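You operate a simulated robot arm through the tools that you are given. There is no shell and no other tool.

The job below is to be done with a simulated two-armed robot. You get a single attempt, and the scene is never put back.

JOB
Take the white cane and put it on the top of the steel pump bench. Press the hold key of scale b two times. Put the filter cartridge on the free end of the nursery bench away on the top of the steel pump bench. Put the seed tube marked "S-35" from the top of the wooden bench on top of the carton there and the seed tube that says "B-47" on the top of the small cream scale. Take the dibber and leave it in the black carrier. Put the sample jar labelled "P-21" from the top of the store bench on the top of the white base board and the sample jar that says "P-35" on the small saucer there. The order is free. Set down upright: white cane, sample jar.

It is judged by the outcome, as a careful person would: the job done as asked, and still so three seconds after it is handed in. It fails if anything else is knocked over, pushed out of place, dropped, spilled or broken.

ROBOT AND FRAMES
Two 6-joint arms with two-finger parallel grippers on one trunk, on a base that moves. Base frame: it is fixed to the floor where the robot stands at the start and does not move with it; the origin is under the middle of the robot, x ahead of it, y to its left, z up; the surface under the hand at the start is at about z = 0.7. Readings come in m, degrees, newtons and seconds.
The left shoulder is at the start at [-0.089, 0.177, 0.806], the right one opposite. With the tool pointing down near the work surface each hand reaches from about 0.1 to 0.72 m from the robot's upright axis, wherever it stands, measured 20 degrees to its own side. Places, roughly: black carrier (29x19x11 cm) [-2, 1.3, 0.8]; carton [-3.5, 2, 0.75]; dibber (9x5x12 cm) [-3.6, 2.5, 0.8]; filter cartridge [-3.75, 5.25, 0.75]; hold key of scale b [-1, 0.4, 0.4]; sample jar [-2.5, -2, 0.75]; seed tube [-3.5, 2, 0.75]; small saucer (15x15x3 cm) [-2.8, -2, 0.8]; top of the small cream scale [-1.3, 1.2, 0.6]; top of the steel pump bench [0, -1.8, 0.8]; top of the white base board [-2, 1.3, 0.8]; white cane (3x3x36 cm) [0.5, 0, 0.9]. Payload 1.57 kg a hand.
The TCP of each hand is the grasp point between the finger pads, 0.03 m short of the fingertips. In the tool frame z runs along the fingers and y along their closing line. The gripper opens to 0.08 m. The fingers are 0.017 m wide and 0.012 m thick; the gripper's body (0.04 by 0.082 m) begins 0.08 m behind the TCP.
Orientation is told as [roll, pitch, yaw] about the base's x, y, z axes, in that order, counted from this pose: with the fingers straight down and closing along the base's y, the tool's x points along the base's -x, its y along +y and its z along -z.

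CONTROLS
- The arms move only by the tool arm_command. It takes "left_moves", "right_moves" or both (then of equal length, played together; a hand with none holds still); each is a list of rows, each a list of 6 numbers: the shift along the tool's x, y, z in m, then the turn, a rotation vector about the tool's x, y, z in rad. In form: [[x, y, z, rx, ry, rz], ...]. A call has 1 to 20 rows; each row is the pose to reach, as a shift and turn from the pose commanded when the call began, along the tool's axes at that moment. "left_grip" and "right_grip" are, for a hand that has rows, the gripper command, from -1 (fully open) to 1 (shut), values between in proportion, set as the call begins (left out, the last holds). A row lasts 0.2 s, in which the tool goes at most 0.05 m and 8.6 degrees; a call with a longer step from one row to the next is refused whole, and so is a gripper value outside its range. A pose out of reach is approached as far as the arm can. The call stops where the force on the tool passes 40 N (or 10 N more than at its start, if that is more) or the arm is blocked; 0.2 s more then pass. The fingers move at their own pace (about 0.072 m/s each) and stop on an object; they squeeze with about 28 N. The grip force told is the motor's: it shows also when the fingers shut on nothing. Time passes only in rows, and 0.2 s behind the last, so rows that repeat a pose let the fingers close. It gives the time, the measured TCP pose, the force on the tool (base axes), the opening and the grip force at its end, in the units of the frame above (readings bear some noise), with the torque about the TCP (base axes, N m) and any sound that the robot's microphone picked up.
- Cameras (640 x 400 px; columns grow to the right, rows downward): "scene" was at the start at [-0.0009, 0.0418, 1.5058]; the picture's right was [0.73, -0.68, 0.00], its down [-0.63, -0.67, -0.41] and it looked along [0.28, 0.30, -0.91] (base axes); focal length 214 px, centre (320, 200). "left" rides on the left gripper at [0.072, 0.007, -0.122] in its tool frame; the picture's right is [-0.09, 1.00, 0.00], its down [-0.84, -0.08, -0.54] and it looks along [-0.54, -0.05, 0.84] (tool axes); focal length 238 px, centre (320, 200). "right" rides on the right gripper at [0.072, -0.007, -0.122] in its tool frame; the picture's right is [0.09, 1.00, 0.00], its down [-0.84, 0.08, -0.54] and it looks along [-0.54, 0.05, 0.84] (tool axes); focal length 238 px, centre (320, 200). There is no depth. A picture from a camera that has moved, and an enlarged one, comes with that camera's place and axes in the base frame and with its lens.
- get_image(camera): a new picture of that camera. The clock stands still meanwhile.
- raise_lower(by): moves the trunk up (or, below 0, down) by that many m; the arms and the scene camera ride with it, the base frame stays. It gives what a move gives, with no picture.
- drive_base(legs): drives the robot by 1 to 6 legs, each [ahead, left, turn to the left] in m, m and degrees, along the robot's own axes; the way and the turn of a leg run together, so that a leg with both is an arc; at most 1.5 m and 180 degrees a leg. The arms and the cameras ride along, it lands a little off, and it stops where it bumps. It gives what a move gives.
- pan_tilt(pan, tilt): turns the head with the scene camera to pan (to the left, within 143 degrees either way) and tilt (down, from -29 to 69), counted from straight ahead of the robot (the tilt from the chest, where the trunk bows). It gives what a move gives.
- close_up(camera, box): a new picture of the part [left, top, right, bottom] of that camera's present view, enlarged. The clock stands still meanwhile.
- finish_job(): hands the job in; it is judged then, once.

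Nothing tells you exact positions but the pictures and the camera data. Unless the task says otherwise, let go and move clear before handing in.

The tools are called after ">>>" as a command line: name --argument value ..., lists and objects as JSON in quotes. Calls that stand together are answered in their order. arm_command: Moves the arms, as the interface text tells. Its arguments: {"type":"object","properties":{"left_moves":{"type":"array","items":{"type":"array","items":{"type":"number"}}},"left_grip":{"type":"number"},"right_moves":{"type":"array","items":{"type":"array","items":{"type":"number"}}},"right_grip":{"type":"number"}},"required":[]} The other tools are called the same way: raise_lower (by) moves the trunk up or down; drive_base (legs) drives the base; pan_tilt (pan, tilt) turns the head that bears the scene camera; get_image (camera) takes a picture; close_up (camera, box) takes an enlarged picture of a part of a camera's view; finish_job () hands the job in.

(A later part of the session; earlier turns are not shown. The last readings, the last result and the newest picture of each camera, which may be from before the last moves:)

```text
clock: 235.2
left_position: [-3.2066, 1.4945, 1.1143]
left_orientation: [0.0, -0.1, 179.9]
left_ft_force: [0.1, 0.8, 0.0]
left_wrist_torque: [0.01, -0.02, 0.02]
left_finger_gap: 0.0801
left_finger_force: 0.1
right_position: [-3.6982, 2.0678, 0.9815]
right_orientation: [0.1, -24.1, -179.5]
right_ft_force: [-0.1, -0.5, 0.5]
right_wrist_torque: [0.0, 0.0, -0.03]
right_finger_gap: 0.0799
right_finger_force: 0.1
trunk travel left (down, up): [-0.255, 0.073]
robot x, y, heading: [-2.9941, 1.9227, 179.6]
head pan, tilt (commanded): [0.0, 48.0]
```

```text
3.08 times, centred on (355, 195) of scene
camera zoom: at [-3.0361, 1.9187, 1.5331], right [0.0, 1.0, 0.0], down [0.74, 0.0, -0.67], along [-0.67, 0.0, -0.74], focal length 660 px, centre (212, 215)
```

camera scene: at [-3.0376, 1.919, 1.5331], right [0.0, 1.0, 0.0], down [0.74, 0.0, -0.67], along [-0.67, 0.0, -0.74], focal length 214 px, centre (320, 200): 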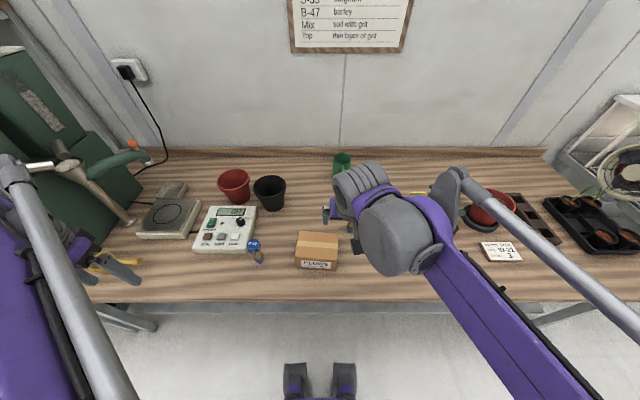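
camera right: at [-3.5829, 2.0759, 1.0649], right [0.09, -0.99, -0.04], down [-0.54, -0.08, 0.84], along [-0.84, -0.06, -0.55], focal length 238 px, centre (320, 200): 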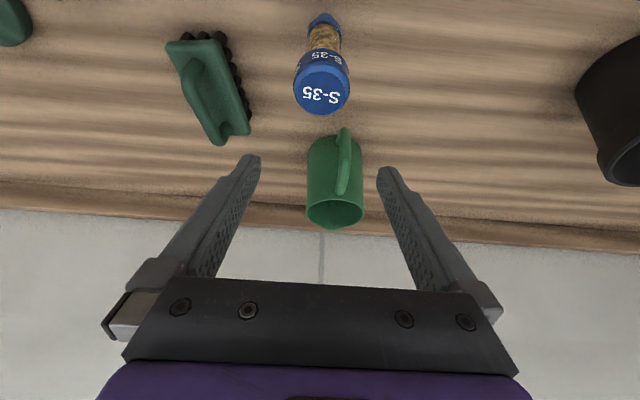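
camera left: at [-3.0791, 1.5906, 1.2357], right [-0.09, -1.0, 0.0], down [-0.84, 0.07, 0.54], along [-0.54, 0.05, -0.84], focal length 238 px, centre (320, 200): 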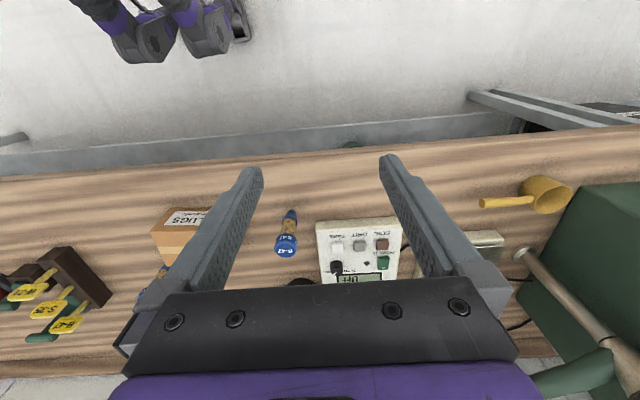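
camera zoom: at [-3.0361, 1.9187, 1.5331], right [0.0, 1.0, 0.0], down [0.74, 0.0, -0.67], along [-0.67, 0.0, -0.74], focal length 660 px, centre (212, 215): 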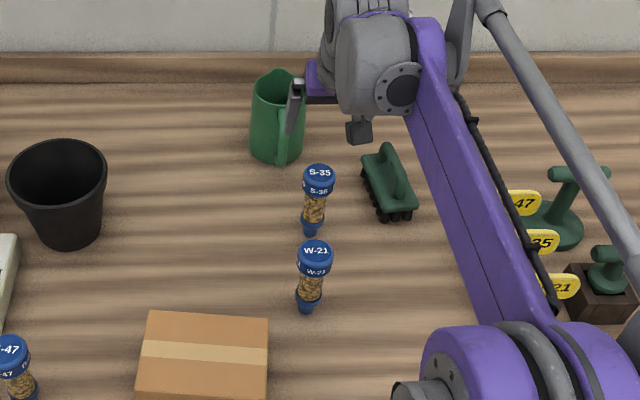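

S-35's cap is right under the TCP. I'll descend vertically and grip the cap.

>>> arm_command --right_moves '[[0.0119, -0.0027, 0.0266, 0, 0, 0], [0.0238, -0.0027, 0.0532, 0, 0, 0], [0.0357, -0.0027, 0.0797, 0, 0, 0], [0.0476, -0.0027, 0.1063, 0, 0, 0], [0.0476, -0.0027, 0.1063, 0, 0, 0]]'

>>> get_image --camera "right"

>>> close_up --camera "scene" --box '[290, 130, 420, 260]'

```text
clock: 236.4
left_position: [-3.2081, 1.4952, 1.1131]
left_orientation: [0.0, 0.0, 179.9]
left_ft_force: [-0.1, -0.9, 0.6]
left_wrist_torque: [-0.01, 0.01, 0.0]
left_finger_gap: 0.08
left_finger_force: 0.1
right_position: [-3.6995, 2.0725, 0.8646]
right_orientation: [0.2, -24.1, -179.5]
right_ft_force: [-0.6, 0.4, -0.2]
right_wrist_torque: [0.0, -0.02, -0.02]
right_finger_gap: 0.0802
right_finger_force: 0.1
trunk travel left (down, up): [-0.255, 0.073]
robot x, y, heading: [-3.0002, 1.9193, 180.0]
head pan, tilt (commanded): [0.0, 48.0]
```

```text
taken
camera right: at [-3.5849, 2.0799, 0.949], right [0.09, -0.99, -0.04], down [-0.54, -0.08, 0.84], along [-0.83, -0.06, -0.55], focal length 238 px, centre (320, 200)
```

right: 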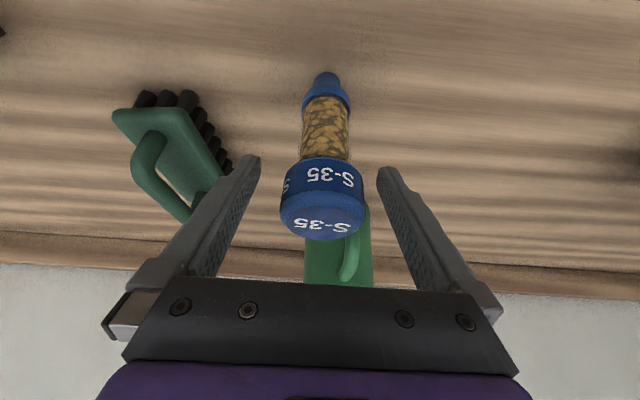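

```text
3.08 times, centred on (355, 195) of scene
camera zoom: at [-3.0372, 1.9189, 1.5331], right [0.0, 1.0, 0.0], down [0.74, 0.0, -0.67], along [-0.67, 0.0, -0.74], focal length 660 px, centre (212, 215)
```

zoom: 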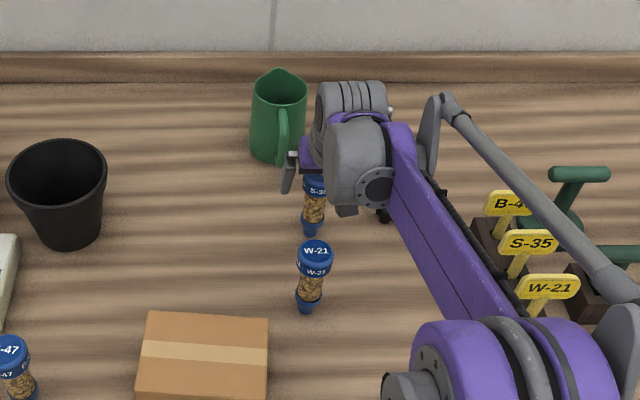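

>>> arm_command --right_moves '[[0, 0, 0, 0, 0, 0], [0, 0, 0, 0, 0, 0], [0, 0, 0, 0, 0, 0], [0, 0, 0, 0, 0, 0]]' --right_grip 1

>>> arm_command --right_moves '[[-0.0123, 0, -0.0274, 0, 0, 0], [-0.0286, 0, -0.0639, 0, 0, 0], [-0.0449, 0, -0.1004, 0, 0, 0], [-0.0613, 0, -0.1369, 0, 0, 0]]'

>>> get_image --camera "right"

>>> close_up --camera "scene" --box '[290, 130, 420, 260]'

```text
clock: 237.4
left_position: [-3.2084, 1.4959, 1.1133]
left_orientation: [0.0, 0.0, 179.9]
left_ft_force: [0.4, -1.1, -0.7]
left_wrist_torque: [0.03, 0.02, 0.0]
left_finger_gap: 0.08
left_finger_force: 0.1
right_position: [-3.7013, 2.0716, 0.8663]
right_orientation: [0.0, -24.2, -179.5]
right_ft_force: [0.6, -0.2, 0.2]
right_wrist_torque: [-0.01, 0.02, -0.04]
right_finger_gap: 0.0438
right_finger_force: 28.0
trunk travel left (down, up): [-0.255, 0.073]
robot x, y, heading: [-2.9973, 1.9187, 180.0]
head pan, tilt (commanded): [0.0, 48.0]
```

```text
clock: 238.4
left_position: [-3.2074, 1.4947, 1.1142]
left_orientation: [0.0, 0.0, 180.0]
left_ft_force: [0.5, 0.3, 0.3]
left_wrist_torque: [-0.01, 0.0, 0.02]
left_finger_gap: 0.0799
left_finger_force: 0.1
right_position: [-3.7006, 2.0704, 1.019]
right_orientation: [0.0, -24.0, -179.6]
right_ft_force: [-0.3, 0.1, 0.0]
right_wrist_torque: [0.01, -0.01, -0.01]
right_finger_gap: 0.0438
right_finger_force: 28.3
trunk travel left (down, up): [-0.255, 0.073]
robot x, y, heading: [-2.9972, 1.9181, 180.2]
head pan, tilt (commanded): [0.0, 48.0]
```

```text
taken
camera right: at [-3.5847, 2.0782, 1.1011], right [0.09, -0.99, -0.04], down [-0.54, -0.08, 0.84], along [-0.83, -0.06, -0.55], focal length 238 px, centre (320, 200)
```

right: 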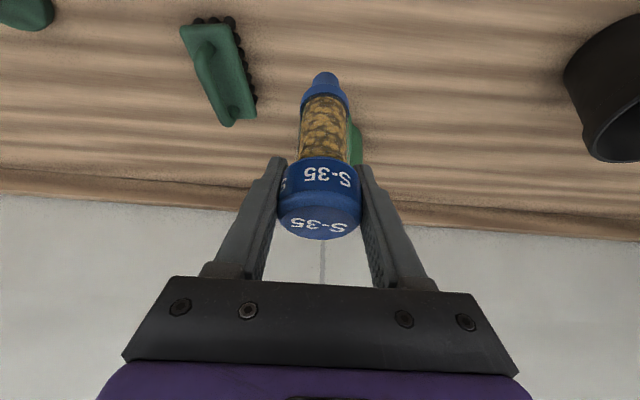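

```text
3.08 times, centred on (355, 195) of scene
camera zoom: at [-3.0373, 1.9188, 1.5331], right [0.0, 1.0, 0.0], down [0.74, 0.0, -0.67], along [-0.67, 0.0, -0.74], focal length 660 px, centre (212, 215)
```

zoom: 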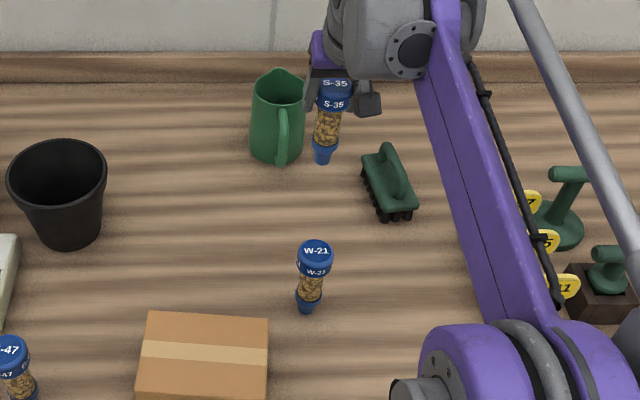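

S-35 is gripped by its cap. The carton's top center is about (-3.442, 1.907); I'll carry the tube over it.

>>> arm_command --right_moves '[[0.0345, 0.0235, -0.013, 0, 0, 0], [0.069, 0.0471, -0.0261, 0, 0, 0], [0.1036, 0.0706, -0.0391, 0, 0, 0], [0.1381, 0.0942, -0.0521, 0, 0, 0], [0.1726, 0.1177, -0.0651, 0, 0, 0], [0.2072, 0.1413, -0.0782, 0, 0, 0], [0.2417, 0.1648, -0.0912, 0, 0, 0], [0.2417, 0.1648, -0.0912, 0, 0, 0]]'

>>> get_image --camera "right"

>>> close_up --camera "scene" --box '[240, 170, 380, 290]'

>>> close_up --camera "left" --box '[0, 160, 240, 320]'

```text
clock: 240.2
left_position: [-3.2092, 1.4949, 1.114]
left_orientation: [0.0, 0.0, 179.9]
left_ft_force: [-0.3, 0.0, 0.4]
left_wrist_torque: [-0.03, -0.03, 0.02]
left_finger_gap: 0.0801
left_finger_force: 0.0
right_position: [-3.4388, 1.9114, 1.0016]
right_orientation: [0.1, -24.0, -179.6]
right_ft_force: [-0.4, 0.3, -1.7]
right_wrist_torque: [-0.01, 0.05, 0.0]
right_finger_gap: 0.0436
right_finger_force: 28.2
trunk travel left (down, up): [-0.255, 0.073]
robot x, y, heading: [-3.0002, 1.9228, 180.4]
head pan, tilt (commanded): [0.0, 48.0]
```

```text
taken
camera right: at [-3.3235, 1.9179, 1.0857], right [0.09, -1.0, -0.04], down [-0.54, -0.08, 0.84], along [-0.83, -0.06, -0.55], focal length 238 px, centre (320, 200)
```

right: 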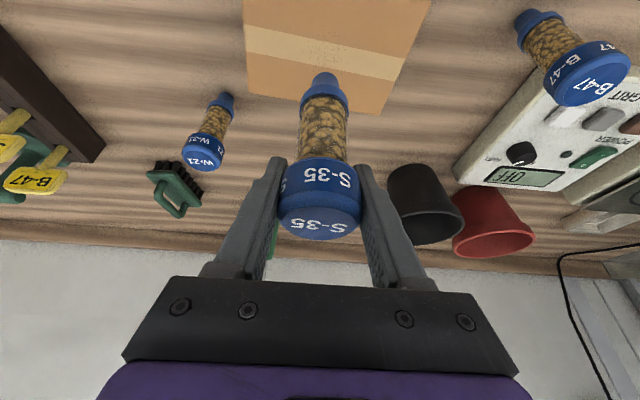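

```text
3.33 times, centred on (310, 230) of scene
camera zoom: at [-3.0383, 1.919, 1.5331], right [0.0, 1.0, 0.0], down [0.74, 0.0, -0.67], along [-0.67, 0.0, -0.74], focal length 715 px, centre (353, 100)
```

zoom: 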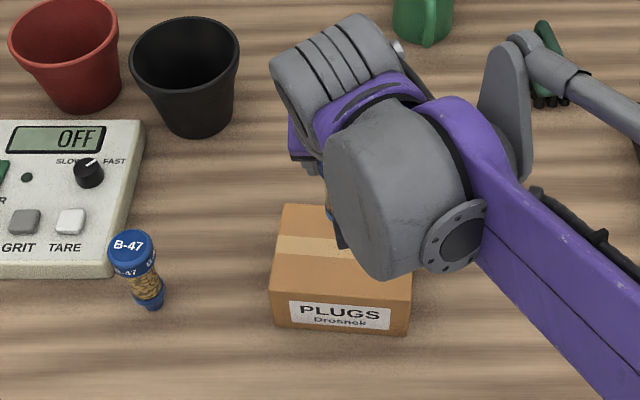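

```text
2.50 times, centred on (120, 240) of left
camera zoom: at [-3.1373, 1.4874, 1.2357], right [-0.09, -1.0, 0.0], down [-0.84, 0.08, 0.54], along [-0.54, 0.05, -0.84], focal length 596 px, centre (820, 100)
```

zoom: 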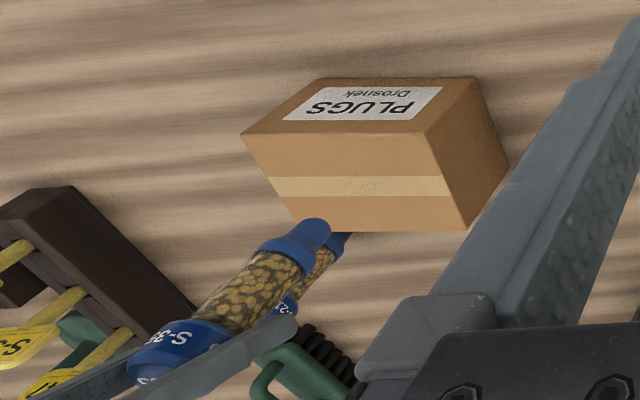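

The tube is centered over the carton, bottom about 5–6 cm above it. I'll lower it vertically in steps.

>>> arm_command --right_moves '[[0.0061, 0, 0.0137, 0, 0, 0], [0.0122, 0, 0.0274, 0, 0, 0], [0.0171, 0, 0.0384, 0, 0, 0], [0.0171, 0, 0.0384, 0, 0, 0]]'

>>> close_up --camera "left" --box '[40, 170, 220, 300]'

>>> close_up --camera "right" --box '[220, 0, 440, 180]'

```text
clock: 241.2
left_position: [-3.2082, 1.4957, 1.1145]
left_orientation: [0.1, 0.0, 179.9]
left_ft_force: [0.1, 0.0, 0.1]
left_wrist_torque: [-0.01, 0.01, 0.01]
left_finger_gap: 0.0797
left_finger_force: 0.2
right_position: [-3.4398, 1.9108, 0.9594]
right_orientation: [0.0, -24.0, -179.5]
right_ft_force: [-0.5, -0.4, -1.0]
right_wrist_torque: [0.01, 0.02, 0.01]
right_finger_gap: 0.0438
right_finger_force: 27.8
trunk travel left (down, up): [-0.255, 0.073]
robot x, y, heading: [-2.9981, 1.9237, 180.0]
head pan, tilt (commanded): [0.0, 48.0]
```

```text
3.08 times, centred on (130, 235) of left
camera zoom: at [-3.1366, 1.4873, 1.2357], right [-0.09, -1.0, 0.0], down [-0.84, 0.08, 0.54], along [-0.54, 0.05, -0.84], focal length 733 px, centre (905, 92)
```

zoom: 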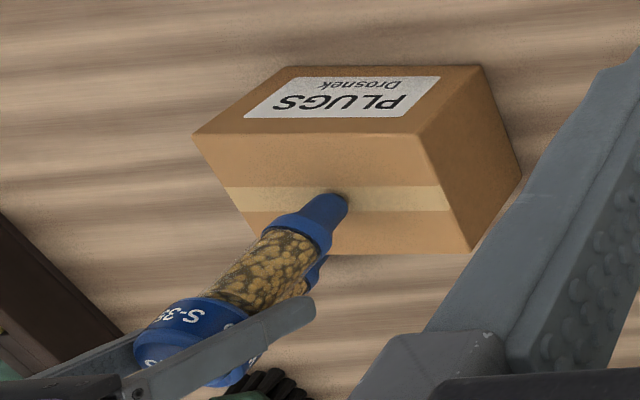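

```text
2.22 times, centred on (330, 90) of right
camera zoom: at [-3.324, 1.9173, 1.0427], right [0.09, -0.99, -0.04], down [-0.54, -0.08, 0.84], along [-0.83, -0.06, -0.55], focal length 530 px, centre (298, 444)
```

zoom: 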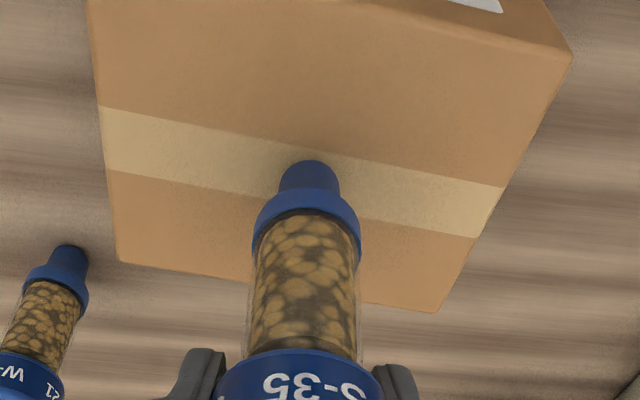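

>>> arm_command --right_moves '[[0.0012, 0, 0.0027, 0, 0, 0], [0.0024, 0, 0.0055, 0, 0, 0], [0.0033, 0, 0.0073, 0, 0, 0]]'

>>> close_up --camera "left" --box '[40, 170, 220, 300]'

```text
clock: 242.0
left_position: [-3.2068, 1.4964, 1.1142]
left_orientation: [0.0, -0.2, 179.9]
left_ft_force: [0.0, 0.3, 0.3]
left_wrist_torque: [0.02, -0.01, 0.01]
left_finger_gap: 0.0802
left_finger_force: 0.0
right_position: [-3.438, 1.9089, 0.9526]
right_orientation: [0.2, -24.2, -179.5]
right_ft_force: [-0.6, 4.4, 26.8]
right_wrist_torque: [0.51, -0.09, 0.06]
right_finger_gap: 0.0441
right_finger_force: 27.3
trunk travel left (down, up): [-0.255, 0.073]
robot x, y, heading: [-2.9989, 1.9215, 180.2]
head pan, tilt (commanded): [0.0, 48.0]
```

```text
3.08 times, centred on (130, 235) of left
camera zoom: at [-3.1353, 1.4876, 1.2362], right [-0.09, -1.0, 0.0], down [-0.84, 0.08, 0.54], along [-0.54, 0.05, -0.84], focal length 733 px, centre (905, 92)
```

zoom: 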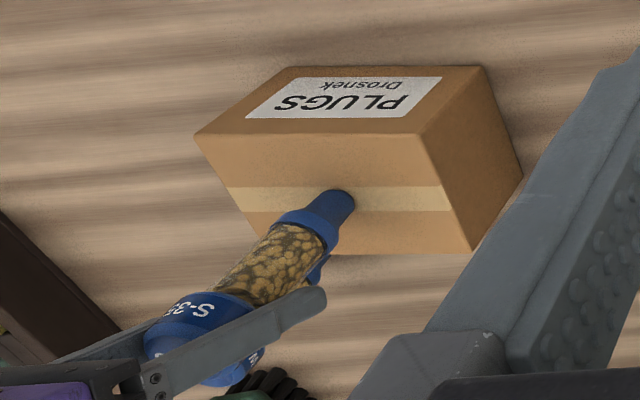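

Contact with 27 N. I'll ease upward until the force is small.

>>> arm_command --right_moves '[[-0.0009, 0, -0.002, 0, 0, 0], [-0.0009, 0, -0.002, 0, 0, 0]]'

```text
clock: 242.6
left_position: [-3.2081, 1.4962, 1.1129]
left_orientation: [0.0, -0.1, 179.9]
left_ft_force: [-0.4, 0.4, 1.0]
left_wrist_torque: [0.01, -0.01, 0.02]
left_finger_gap: 0.0797
left_finger_force: 0.1
right_position: [-3.4398, 1.9082, 0.9521]
right_orientation: [0.2, -24.0, -179.6]
right_ft_force: [-0.2, 0.5, -0.1]
right_wrist_torque: [-0.03, 0.0, 0.0]
right_finger_gap: 0.0437
right_finger_force: 28.0
trunk travel left (down, up): [-0.255, 0.073]
robot x, y, heading: [-3.0004, 1.9197, 179.9]
head pan, tilt (commanded): [0.0, 48.0]
```

>>> close_up --camera "right" --box '[220, 30, 440, 250]'

>>> close_up --camera "left" --box '[40, 170, 220, 300]'

```text
1.82 times, centred on (330, 140) of right
camera zoom: at [-3.3241, 1.916, 1.0358], right [0.09, -1.0, -0.03], down [-0.54, -0.08, 0.84], along [-0.83, -0.06, -0.55], focal length 433 px, centre (302, 309)
```

zoom: 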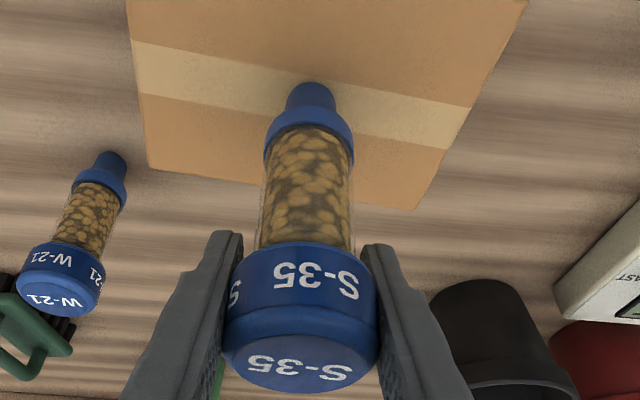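

```text
3.08 times, centred on (130, 235) of left
camera zoom: at [-3.1365, 1.4871, 1.2355], right [-0.09, -1.0, 0.0], down [-0.84, 0.08, 0.54], along [-0.54, 0.05, -0.84], focal length 733 px, centre (905, 92)
```

zoom: 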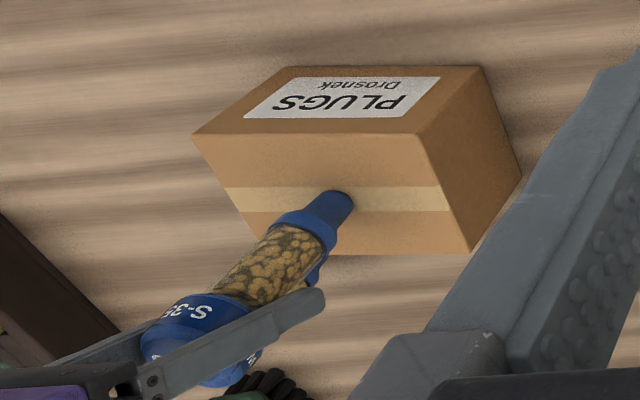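

The tube looks vertical over the carton. I'll lower half a millimetre and open gently.

>>> arm_command --right_moves '[[0.0002, 0, 0.0005, 0, 0, 0], [0.0002, 0, 0.0005, 0, 0, 0]]'

>>> arm_command --right_moves '[[0, 0, 0, 0, 0, 0], [0, 0, 0, 0, 0, 0], [0, 0, 0, 0, 0, 0]]' --right_grip -0.5

>>> close_up --camera "right" --box '[220, 30, 440, 250]'

>>> close_up --camera "left" --box '[40, 170, 220, 300]'

```text
clock: 243.2
left_position: [-3.2085, 1.4951, 1.1145]
left_orientation: [0.0, 0.0, 179.9]
left_ft_force: [-0.3, -0.6, -0.4]
left_wrist_torque: [0.0, -0.02, -0.01]
left_finger_gap: 0.08
left_finger_force: 0.0
right_position: [-3.4396, 1.9091, 0.9538]
right_orientation: [0.1, -24.0, -179.5]
right_ft_force: [-0.2, -0.6, -0.5]
right_wrist_torque: [-0.03, 0.01, 0.0]
right_finger_gap: 0.0436
right_finger_force: 28.1
trunk travel left (down, up): [-0.255, 0.073]
robot x, y, heading: [-2.9984, 1.9184, 180.1]
head pan, tilt (commanded): [0.0, 48.0]
```

```text
clock: 244.0
left_position: [-3.2084, 1.4953, 1.1136]
left_orientation: [0.0, 0.1, 180.0]
left_ft_force: [-0.3, 0.0, 0.8]
left_wrist_torque: [0.01, 0.02, 0.02]
left_finger_gap: 0.0798
left_finger_force: 0.1
right_position: [-3.4388, 1.9092, 0.9534]
right_orientation: [0.1, -24.1, -179.5]
right_ft_force: [-0.6, 0.9, -0.2]
right_wrist_torque: [0.03, 0.03, -0.01]
right_finger_gap: 0.0602
right_finger_force: 0.1
trunk travel left (down, up): [-0.255, 0.073]
robot x, y, heading: [-3.0012, 1.9237, 180.0]
head pan, tilt (commanded): [0.0, 48.0]
```

```text
1.82 times, centred on (330, 140) of right
camera zoom: at [-3.3245, 1.9166, 1.0362], right [0.09, -0.99, -0.04], down [-0.54, -0.08, 0.84], along [-0.83, -0.06, -0.55], focal length 433 px, centre (302, 309)
```

zoom: 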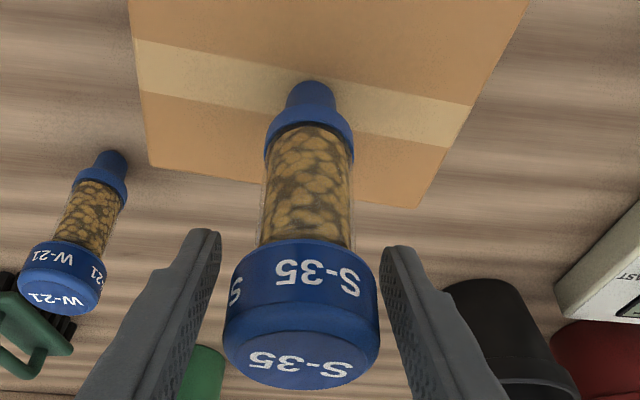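

```text
3.08 times, centred on (130, 235) of left
camera zoom: at [-3.1366, 1.4873, 1.2357], right [-0.09, -1.0, 0.0], down [-0.84, 0.08, 0.54], along [-0.54, 0.05, -0.84], focal length 733 px, centre (905, 92)
```

zoom: 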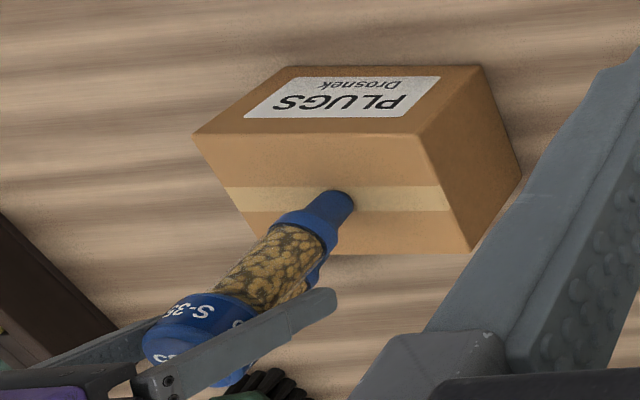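

S-35 stands on the carton. I'll open fully and rise vertically away.

>>> arm_command --right_moves '[[0, 0, 0, 0, 0, 0], [-0.0081, 0, -0.0183, 0, 0, 0], [-0.0244, 0, -0.0548, 0, 0, 0], [-0.0427, 0, -0.0959, 0, 0, 0], [-0.0468, 0, -0.105, 0, 0, 0]]' --right_grip -1

>>> get_image --camera "right"

>>> close_up --camera "left" --box '[0, 150, 340, 320]'

```text
clock: 245.2
left_position: [-3.209, 1.4953, 1.1138]
left_orientation: [-0.1, 0.1, 179.9]
left_ft_force: [-0.4, -0.2, -0.2]
left_wrist_torque: [0.01, 0.0, -0.01]
left_finger_gap: 0.0802
left_finger_force: 0.1
right_position: [-3.4383, 1.9093, 1.0704]
right_orientation: [0.1, -24.1, -179.5]
right_ft_force: [0.5, 0.1, -0.2]
right_wrist_torque: [0.0, 0.0, 0.0]
right_finger_gap: 0.0801
right_finger_force: 0.0
trunk travel left (down, up): [-0.255, 0.073]
robot x, y, heading: [-2.9992, 1.9206, 180.2]
head pan, tilt (commanded): [0.0, 48.0]
```

```text
taken
camera right: at [-3.3227, 1.9168, 1.1531], right [0.09, -0.99, -0.04], down [-0.54, -0.08, 0.84], along [-0.83, -0.06, -0.55], focal length 238 px, centre (320, 200)
```

right: 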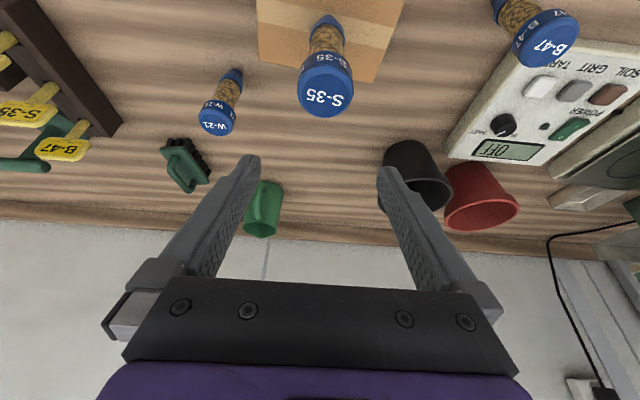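

```text
1.88 times, centred on (170, 235) of left
camera zoom: at [-3.1367, 1.4872, 1.2357], right [-0.09, -1.0, 0.0], down [-0.84, 0.08, 0.54], along [-0.54, 0.05, -0.84], focal length 449 px, centre (602, 134)
```

zoom: 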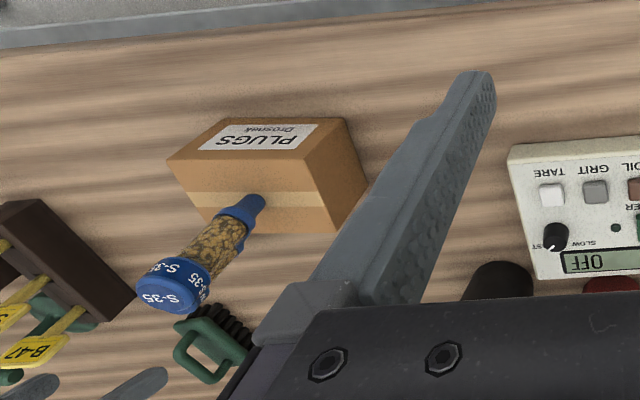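

S-35 stands on the carton. Next I'll retract the right hand and bring the left hand over tube B-47.

>>> arm_command --right_moves '[[0.037, 0, -0.016, 0, 0, 0], [0.073, 0, -0.033, 0, 0, 0], [0.11, 0, -0.049, 0, 0, 0], [0.146, 0, -0.065, 0, 0, 0], [0.16, 0, -0.071, 0, 0, 0]]'

>>> arm_command --left_moves '[[-0.03, -0.028, 0.0, 0, 0, 0], [-0.06, -0.056, 0.01, 0, 0, 0], [-0.09, -0.084, 0.03, 0, 0, 0], [-0.12, -0.112, 0.05, 0, 0, 0], [-0.15, -0.14, 0.07, 0, 0, 0], [-0.18, -0.168, 0.09, 0, 0, 0], [-0.208, -0.195, 0.11, 0, 0, 0], [-0.208, -0.195, 0.125, 0, 0, 0]]' --left_grip -1

>>> get_image --camera "left"

>>> close_up --camera "left" --box '[240, 60, 400, 200]'

>>> close_up --camera "scene" --box '[200, 170, 380, 290]'

```text
clock: 246.4
left_position: [-3.2091, 1.4964, 1.1136]
left_orientation: [0.0, -0.1, 180.0]
left_ft_force: [0.3, -0.9, -0.4]
left_wrist_torque: [-0.01, -0.03, -0.01]
left_finger_gap: 0.0799
left_finger_force: 0.1
right_position: [-3.2627, 1.91, 1.0684]
right_orientation: [0.2, -24.0, -179.6]
right_ft_force: [-0.6, 0.1, -0.9]
right_wrist_torque: [0.0, 0.01, -0.01]
right_finger_gap: 0.0798
right_finger_force: 0.0
trunk travel left (down, up): [-0.255, 0.073]
robot x, y, heading: [-2.9997, 1.9215, 179.7]
head pan, tilt (commanded): [0.0, 48.0]
```

```text
clock: 248.2
left_position: [-3.414, 1.6914, 0.9888]
left_orientation: [0.0, -0.1, 180.0]
left_ft_force: [0.1, 0.1, 0.5]
left_wrist_torque: [0.02, 0.0, -0.02]
left_finger_gap: 0.0804
left_finger_force: 0.0
right_position: [-3.2625, 1.9097, 1.0684]
right_orientation: [0.1, -24.1, -179.5]
right_ft_force: [0.2, -0.3, -0.7]
right_wrist_torque: [0.0, -0.01, 0.0]
right_finger_gap: 0.08
right_finger_force: 0.0
trunk travel left (down, up): [-0.255, 0.073]
robot x, y, heading: [-2.9954, 1.9223, 180.2]
head pan, tilt (commanded): [0.0, 48.0]
```

```text
taken
camera left: at [-3.3434, 1.683, 1.1111], right [-0.09, -1.0, 0.0], down [-0.84, 0.08, 0.54], along [-0.54, 0.05, -0.84], focal length 238 px, centre (320, 200)
```

left: 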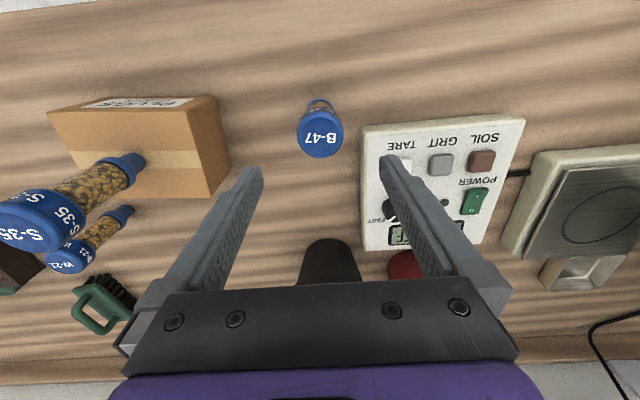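

```text
2.86 times, centred on (320, 130) of left
camera zoom: at [-3.3434, 1.683, 1.1111], right [-0.09, -1.0, 0.0], down [-0.84, 0.08, 0.54], along [-0.54, 0.05, -0.84], focal length 681 px, centre (320, 400)
```

zoom: 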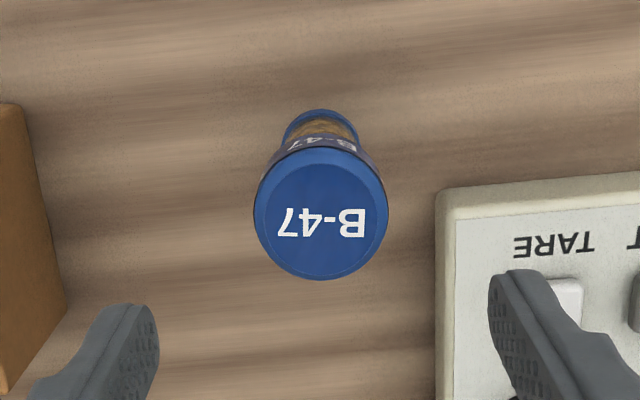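

```text
3.33 times, centred on (290, 230) of scene
camera zoom: at [-3.0369, 1.9186, 1.5331], right [0.0, 1.0, 0.0], down [0.74, 0.0, -0.67], along [-0.67, 0.0, -0.74], focal length 715 px, centre (420, 100)
```

zoom: 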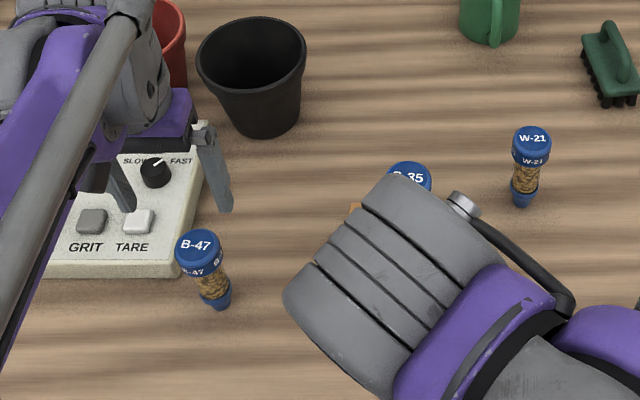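

B-47's cap is centered under the left hand. I'll descend (staying above the small scale's keys) and grip the cap.

>>> arm_command --left_moves '[[0, 0.001, 0.03, 0, 0, 0], [0, 0.001, 0.06, 0, 0, 0], [0, 0.001, 0.09, 0, 0, 0], [0, 0.001, 0.116, 0, 0, 0], [0, 0.001, 0.116, 0, 0, 0]]'

>>> arm_command --left_moves '[[0, 0, 0, 0, 0, 0], [0, 0, 0, 0, 0, 0], [0, 0, 0, 0, 0, 0], [0, 0, 0, 0, 0, 0]]' --left_grip 1

>>> get_image --camera "left"

```text
clock: 249.4
left_position: [-3.4156, 1.6902, 0.8717]
left_orientation: [0.1, -0.1, 180.0]
left_ft_force: [-1.0, -0.2, -0.4]
left_wrist_torque: [0.02, -0.02, 0.01]
left_finger_gap: 0.0799
left_finger_force: 0.1
right_position: [-3.2632, 1.9109, 1.067]
right_orientation: [0.1, -24.1, -179.5]
right_ft_force: [-0.2, 0.5, 0.7]
right_wrist_torque: [-0.02, 0.02, 0.03]
right_finger_gap: 0.0801
right_finger_force: 0.1
trunk travel left (down, up): [-0.255, 0.073]
robot x, y, heading: [-2.9966, 1.9188, 180.1]
head pan, tilt (commanded): [0.0, 48.0]
```

```text
clock: 250.4
left_position: [-3.4159, 1.6901, 0.8704]
left_orientation: [-0.1, 0.0, 179.9]
left_ft_force: [0.1, 0.1, -1.0]
left_wrist_torque: [0.03, 0.03, 0.01]
left_finger_gap: 0.0437
left_finger_force: 28.3
right_position: [-3.2623, 1.9102, 1.0662]
right_orientation: [0.1, -24.2, -179.5]
right_ft_force: [0.3, 0.0, 0.4]
right_wrist_torque: [0.01, -0.02, -0.01]
right_finger_gap: 0.0797
right_finger_force: 0.1
trunk travel left (down, up): [-0.255, 0.073]
robot x, y, heading: [-2.9993, 1.9215, 179.7]
head pan, tilt (commanded): [0.0, 48.0]
```

```text
taken
camera left: at [-3.3441, 1.6819, 0.9932], right [-0.09, -1.0, 0.0], down [-0.84, 0.08, 0.54], along [-0.54, 0.05, -0.84], focal length 238 px, centre (320, 200)
```

left: 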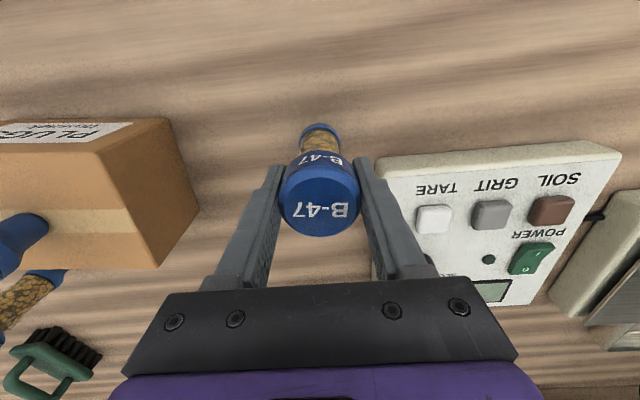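

B-47 held. I'll lift it and retract the left hand to its travel position.

>>> arm_command --left_moves '[[0, 0, -0.03, 0, 0, 0], [0, 0, -0.07, 0, 0, 0], [0, 0, -0.11, 0, 0, 0], [0, 0, -0.15, 0, 0, 0], [0, 0, -0.19, 0, 0, 0], [0.04, 0.01, -0.21, 0, 0, 0], [0.08, 0.03, -0.22, 0, 0, 0], [0.12, 0.05, -0.23, 0, 0, 0], [0.16, 0.07, -0.24, 0, 0, 0], [0.2, 0.09, -0.24, 0, 0, 0]]'

>>> get_image --camera "left"

>>> get_image --camera "scene"

```text
clock: 252.6
left_position: [-3.2135, 1.5976, 1.1136]
left_orientation: [0.1, -0.1, 179.9]
left_ft_force: [-0.4, 0.0, -0.5]
left_wrist_torque: [-0.02, 0.01, -0.01]
left_finger_gap: 0.0436
left_finger_force: 28.0
right_position: [-3.2627, 1.909, 1.0674]
right_orientation: [0.1, -24.1, -179.7]
right_ft_force: [-0.1, 0.0, -0.2]
right_wrist_torque: [0.01, 0.03, 0.01]
right_finger_gap: 0.0801
right_finger_force: 0.0
trunk travel left (down, up): [-0.255, 0.073]
robot x, y, heading: [-2.9989, 1.9171, 179.8]
head pan, tilt (commanded): [0.0, 48.0]
```

```text
taken
camera left: at [-3.1415, 1.5893, 1.2352], right [-0.09, -1.0, 0.0], down [-0.84, 0.08, 0.54], along [-0.54, 0.05, -0.84], focal length 238 px, centre (320, 200)
```

left: 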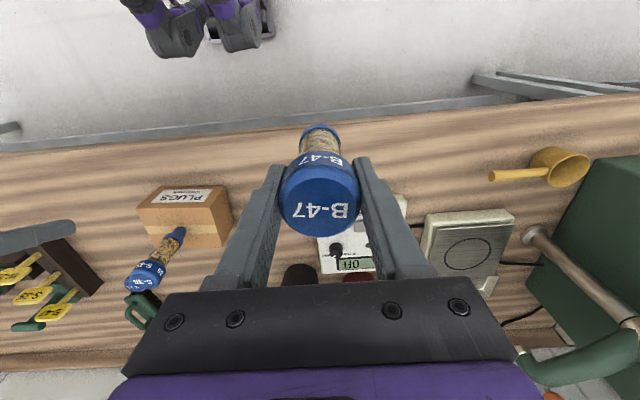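

```text
taken
camera scene: at [-3.0366, 1.9191, 1.5331], right [0.0, 1.0, 0.0], down [0.74, 0.0, -0.67], along [-0.67, 0.0, -0.74], focal length 214 px, centre (320, 200)
```

scene: 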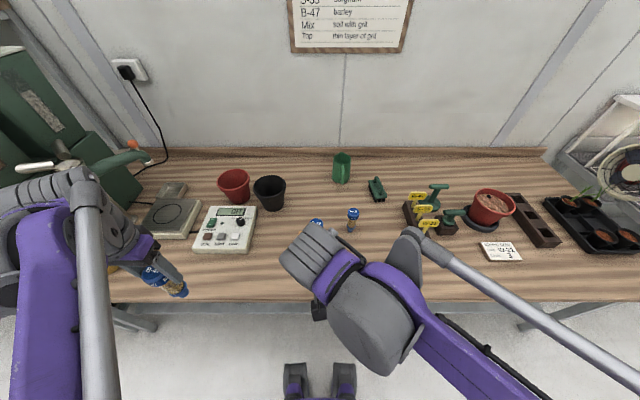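

Left hand holds B-47 clear. I'll slide right along the bench to the green T-handled tools and look closely at which is the dibber.

>>> drive_base --legs '[[0, -0.45, 0]]'

>>> get_image --camera "right"

>>> close_up --camera "right" --box '[180, 60, 420, 240]'

>>> close_up --camera "scene" --box '[250, 150, 430, 280]'

>>> get_image --camera "left"

```text
clock: 257.1
left_position: [-3.2147, 2.0501, 1.1134]
left_orientation: [0.0, 0.0, 180.1]
left_ft_force: [-0.3, -0.6, -1.3]
left_wrist_torque: [0.0, 0.0, -0.01]
left_finger_gap: 0.0438
left_finger_force: 28.0
right_position: [-3.2634, 2.3626, 1.0681]
right_orientation: [0.1, -24.1, -179.6]
right_ft_force: [0.1, -0.6, -0.7]
right_wrist_torque: [0.0, 0.01, 0.02]
right_finger_gap: 0.0798
right_finger_force: 0.0
trunk travel left (down, up): [-0.255, 0.073]
robot x, y, heading: [-2.9977, 2.3713, 179.9]
head pan, tilt (commanded): [0.0, 48.0]
```

```text
taken
camera right: at [-3.1475, 2.3699, 1.1511], right [0.09, -0.99, -0.04], down [-0.54, -0.08, 0.84], along [-0.83, -0.06, -0.55], focal length 238 px, centre (320, 200)
```

right: 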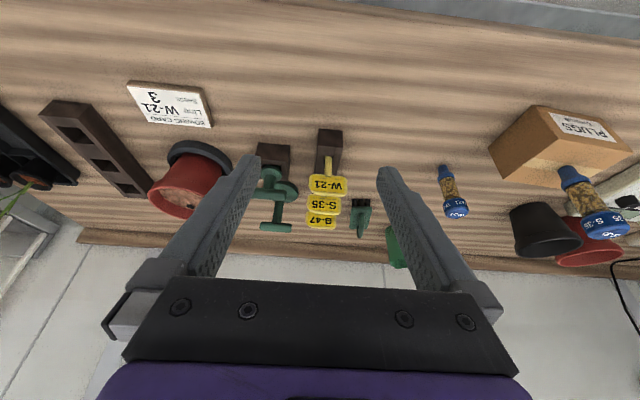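

```text
2.22 times, centred on (300, 150) of right
camera zoom: at [-3.1475, 2.3699, 1.1511], right [0.09, -0.99, -0.04], down [-0.54, -0.08, 0.84], along [-0.83, -0.06, -0.55], focal length 530 px, centre (364, 311)
```

zoom: 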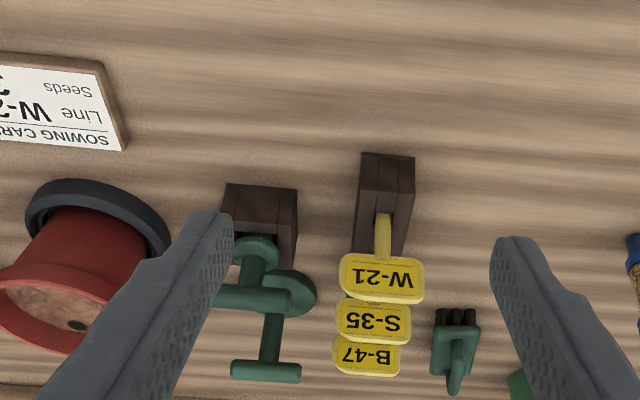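

```text
3.08 times, centred on (340, 215) of scene
camera zoom: at [-3.0373, 2.3711, 1.5331], right [0.0, 1.0, 0.0], down [0.74, 0.0, -0.67], along [-0.67, 0.0, -0.74], focal length 660 px, centre (258, 154)
```

zoom: 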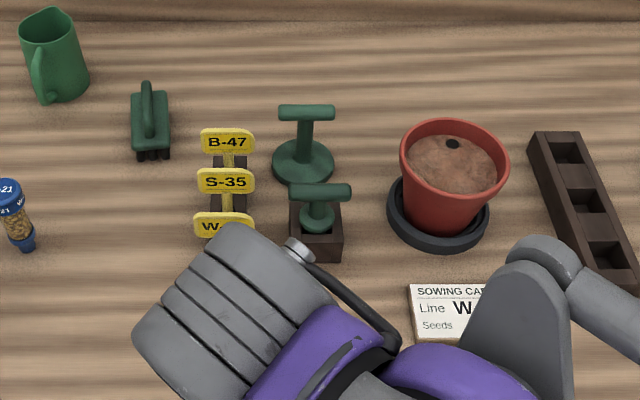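

```text
taken
camera left: at [-3.1423, 2.0415, 1.2351], right [-0.09, -1.0, 0.0], down [-0.84, 0.08, 0.54], along [-0.54, 0.05, -0.84], focal length 238 px, centre (320, 200)
```

left: 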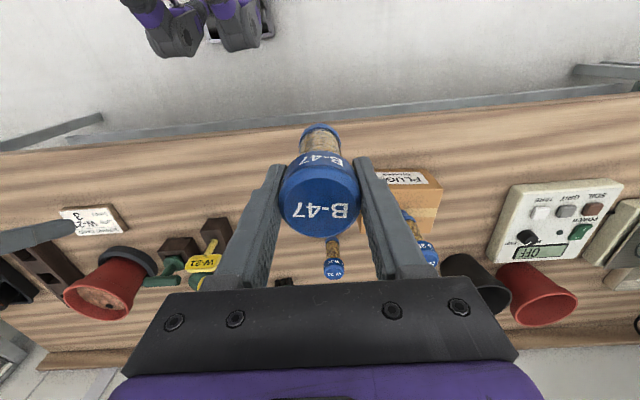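

The front T-handled tool sits with its spike in a dark block (handle ~9 cm, small collar) — that is the dibber; the one behind has a flat disc (a tamper). I'll set the right hand vertical and turn it 90° so the fingers close across the handle.

>>> arm_command --right_moves '[[0, 0, -0.01, 0, 0.14, 0], [0, 0, -0.02, 0, 0.28, 0], [0, 0, -0.03, 0, 0.421, 0]]' --right_grip -1

>>> arm_command --right_moves '[[-0.02, -0.005, 0, 0, 0, 0.145], [-0.04, -0.01, 0, 0, 0, 0.29], [-0.06, -0.02, 0, 0, 0, 0.435], [-0.08, -0.03, 0, 0, 0, 0.58], [-0.1, -0.035, 0, 0, 0, 0.725], [-0.12, -0.04, 0, 0, 0, 0.87], [-0.14, -0.05, 0, 0, 0, 1.015], [-0.16, -0.06, 0, 0, 0, 1.16], [-0.18, -0.065, 0, 0, 0, 1.305], [-0.2, -0.07, 0, 0, 0, 1.45], [-0.22, -0.07, 0, 0, 0, 1.571]]'

>>> get_image --camera "right"

>>> get_image --camera "scene"

```text
clock: 257.9
left_position: [-3.2142, 2.0492, 1.1127]
left_orientation: [0.1, -0.1, 180.0]
left_ft_force: [0.4, 0.0, -0.7]
left_wrist_torque: [-0.01, -0.03, 0.03]
left_finger_gap: 0.0435
left_finger_force: 27.6
right_position: [-3.2529, 2.3626, 1.0951]
right_orientation: [0.1, 0.2, -179.4]
right_ft_force: [0.1, 0.0, 0.2]
right_wrist_torque: [0.02, 0.02, 0.0]
right_finger_gap: 0.0798
right_finger_force: 0.0
trunk travel left (down, up): [-0.255, 0.073]
robot x, y, heading: [-3.0019, 2.3714, 180.0]
head pan, tilt (commanded): [0.0, 48.0]
```

```text
clock: 260.3
left_position: [-3.2138, 2.0494, 1.1133]
left_orientation: [0.0, 0.0, 179.9]
left_ft_force: [-0.5, 0.4, -0.5]
left_wrist_torque: [0.03, -0.04, -0.02]
left_finger_gap: 0.0436
left_finger_force: 28.3
right_position: [-3.472, 2.4284, 1.0968]
right_orientation: [0.0, 0.0, 90.4]
right_ft_force: [0.4, -0.1, 0.2]
right_wrist_torque: [0.0, 0.0, 0.03]
right_finger_gap: 0.08
right_finger_force: 0.0
trunk travel left (down, up): [-0.255, 0.073]
robot x, y, heading: [-2.9982, 2.3742, 180.0]
head pan, tilt (commanded): [0.0, 48.0]
```

```text
taken
camera right: at [-3.4653, 2.3574, 1.2194], right [-1.0, -0.1, 0.0], down [-0.08, 0.84, 0.54], along [-0.05, 0.54, -0.84], focal length 238 px, centre (320, 200)
```

right: 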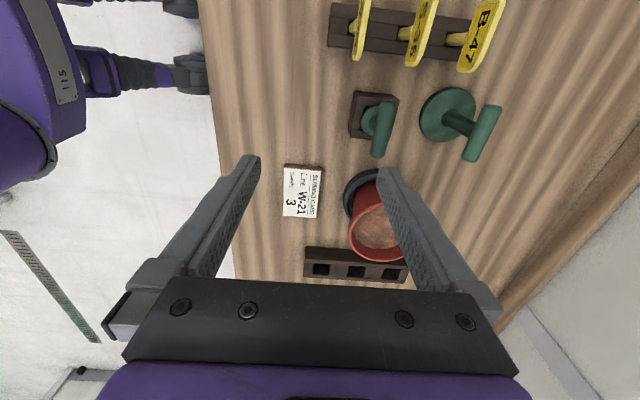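

```text
taken
camera scene: at [-3.0381, 2.3709, 1.5331], right [0.0, 1.0, 0.0], down [0.74, 0.0, -0.67], along [-0.67, 0.0, -0.74], focal length 214 px, centre (320, 200)
```

scene: 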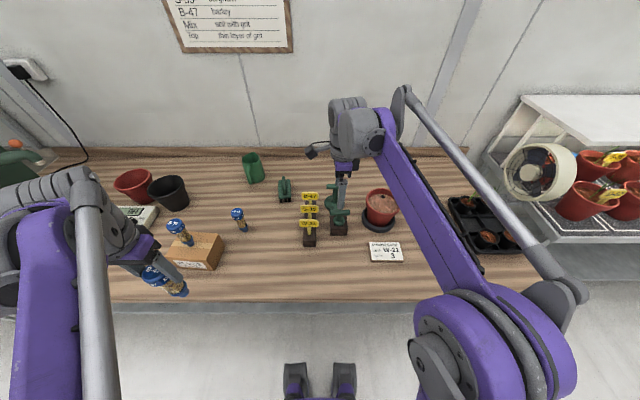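

The hand is turned. I'll zoom in on the dibber.

>>> close_up --camera "right" --box '[320, 60, 520, 200]'

>>> close_up --camera "scene" --box '[280, 170, 400, 270]'

>>> close_up --camera "left" --box '[50, 190, 260, 320]'

```text
2.86 times, centred on (420, 130) of right
camera zoom: at [-3.4653, 2.3574, 1.2194], right [-1.0, -0.1, 0.0], down [-0.08, 0.84, 0.54], along [-0.05, 0.54, -0.84], focal length 681 px, centre (34, 400)
```

zoom: 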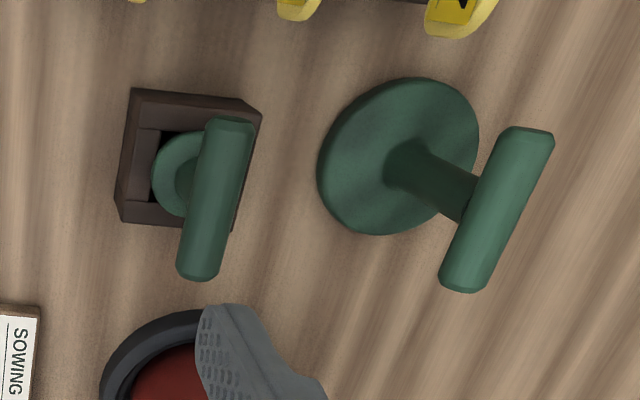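

```text
4.00 times, centred on (340, 220) of scene
camera zoom: at [-3.0381, 2.3709, 1.5331], right [0.0, 1.0, 0.0], down [0.74, 0.0, -0.67], along [-0.67, 0.0, -0.74], focal length 858 px, centre (240, 120)
```

zoom: 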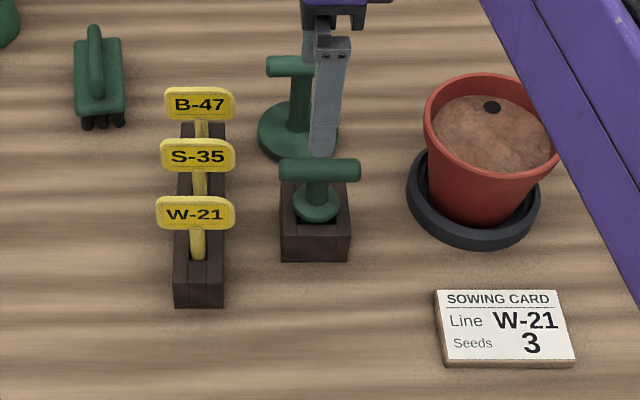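

```text
3.05 times, centred on (155, 255) of left
camera zoom: at [-3.143, 2.0413, 1.235], right [-0.09, -1.0, 0.0], down [-0.84, 0.08, 0.54], along [-0.54, 0.05, -0.84], focal length 726 px, centre (823, 32)
```

zoom: 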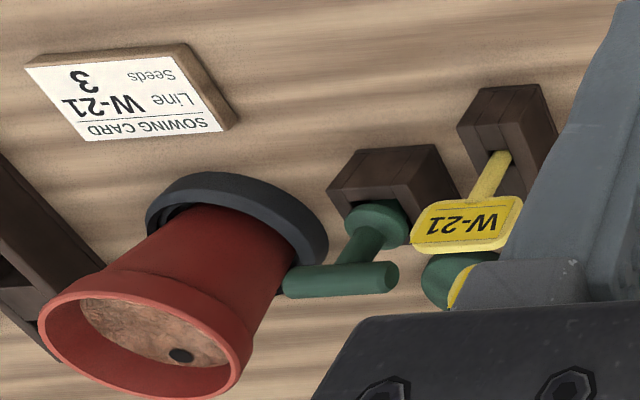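

The dibber's handle center is at (-3.567, 2.4495, 0.872), running along y. I'll hover over it and then grasp across the handle.

>>> arm_command --right_moves '[[-0.005, 0.025, 0.02, 0, 0, 0], [-0.011, 0.05, 0.05, 0, 0, 0], [-0.016, 0.075, 0.08, 0, 0, 0], [-0.0215, 0.095, 0.115, 0, 0, 0], [-0.0215, 0.095, 0.115, 0, 0, 0]]'

>>> get_image --camera "right"

>>> close_up --camera "scene" --box '[280, 150, 400, 260]'

```text
clock: 261.5
left_position: [-3.2132, 2.0501, 1.1133]
left_orientation: [0.0, -0.1, 180.0]
left_ft_force: [-0.2, 0.3, 0.1]
left_wrist_torque: [0.01, 0.0, 0.0]
left_finger_gap: 0.0435
left_finger_force: 28.1
right_position: [-3.5656, 2.4502, 0.979]
right_orientation: [0.0, 0.0, 90.4]
right_ft_force: [-0.2, 0.4, -0.3]
right_wrist_torque: [-0.02, -0.01, -0.03]
right_finger_gap: 0.0801
right_finger_force: 0.0
trunk travel left (down, up): [-0.255, 0.073]
robot x, y, heading: [-2.9969, 2.3717, 180.1]
head pan, tilt (commanded): [0.0, 48.0]
```

```text
taken
camera right: at [-3.558, 2.38, 1.1026], right [-0.99, -0.1, 0.0], down [-0.09, 0.84, 0.54], along [-0.05, 0.54, -0.84], focal length 238 px, centre (320, 200)
```

right: 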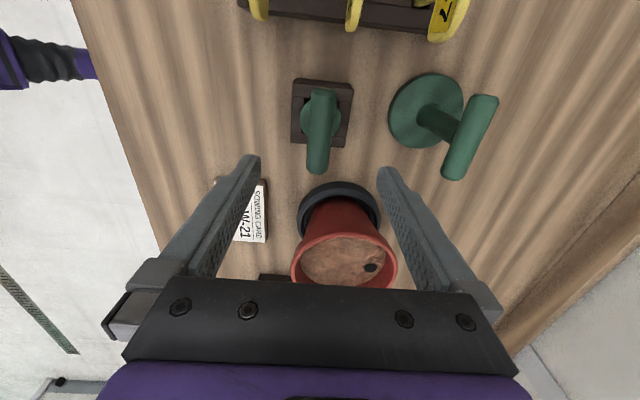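

```text
3.64 times, centred on (340, 205) of scene
camera zoom: at [-3.0365, 2.3709, 1.5331], right [0.0, 1.0, 0.0], down [0.74, 0.0, -0.67], along [-0.67, 0.0, -0.74], focal length 780 px, centre (247, 182)
```

zoom: 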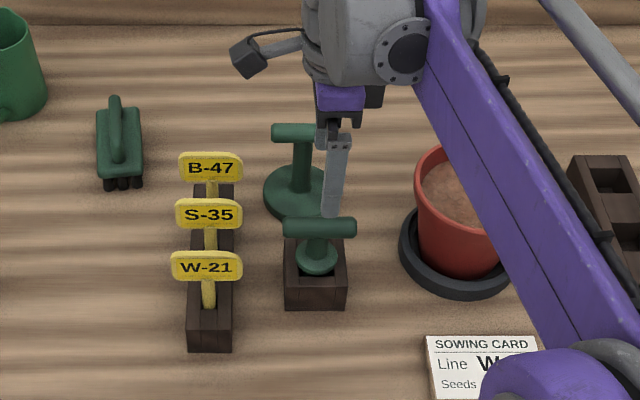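

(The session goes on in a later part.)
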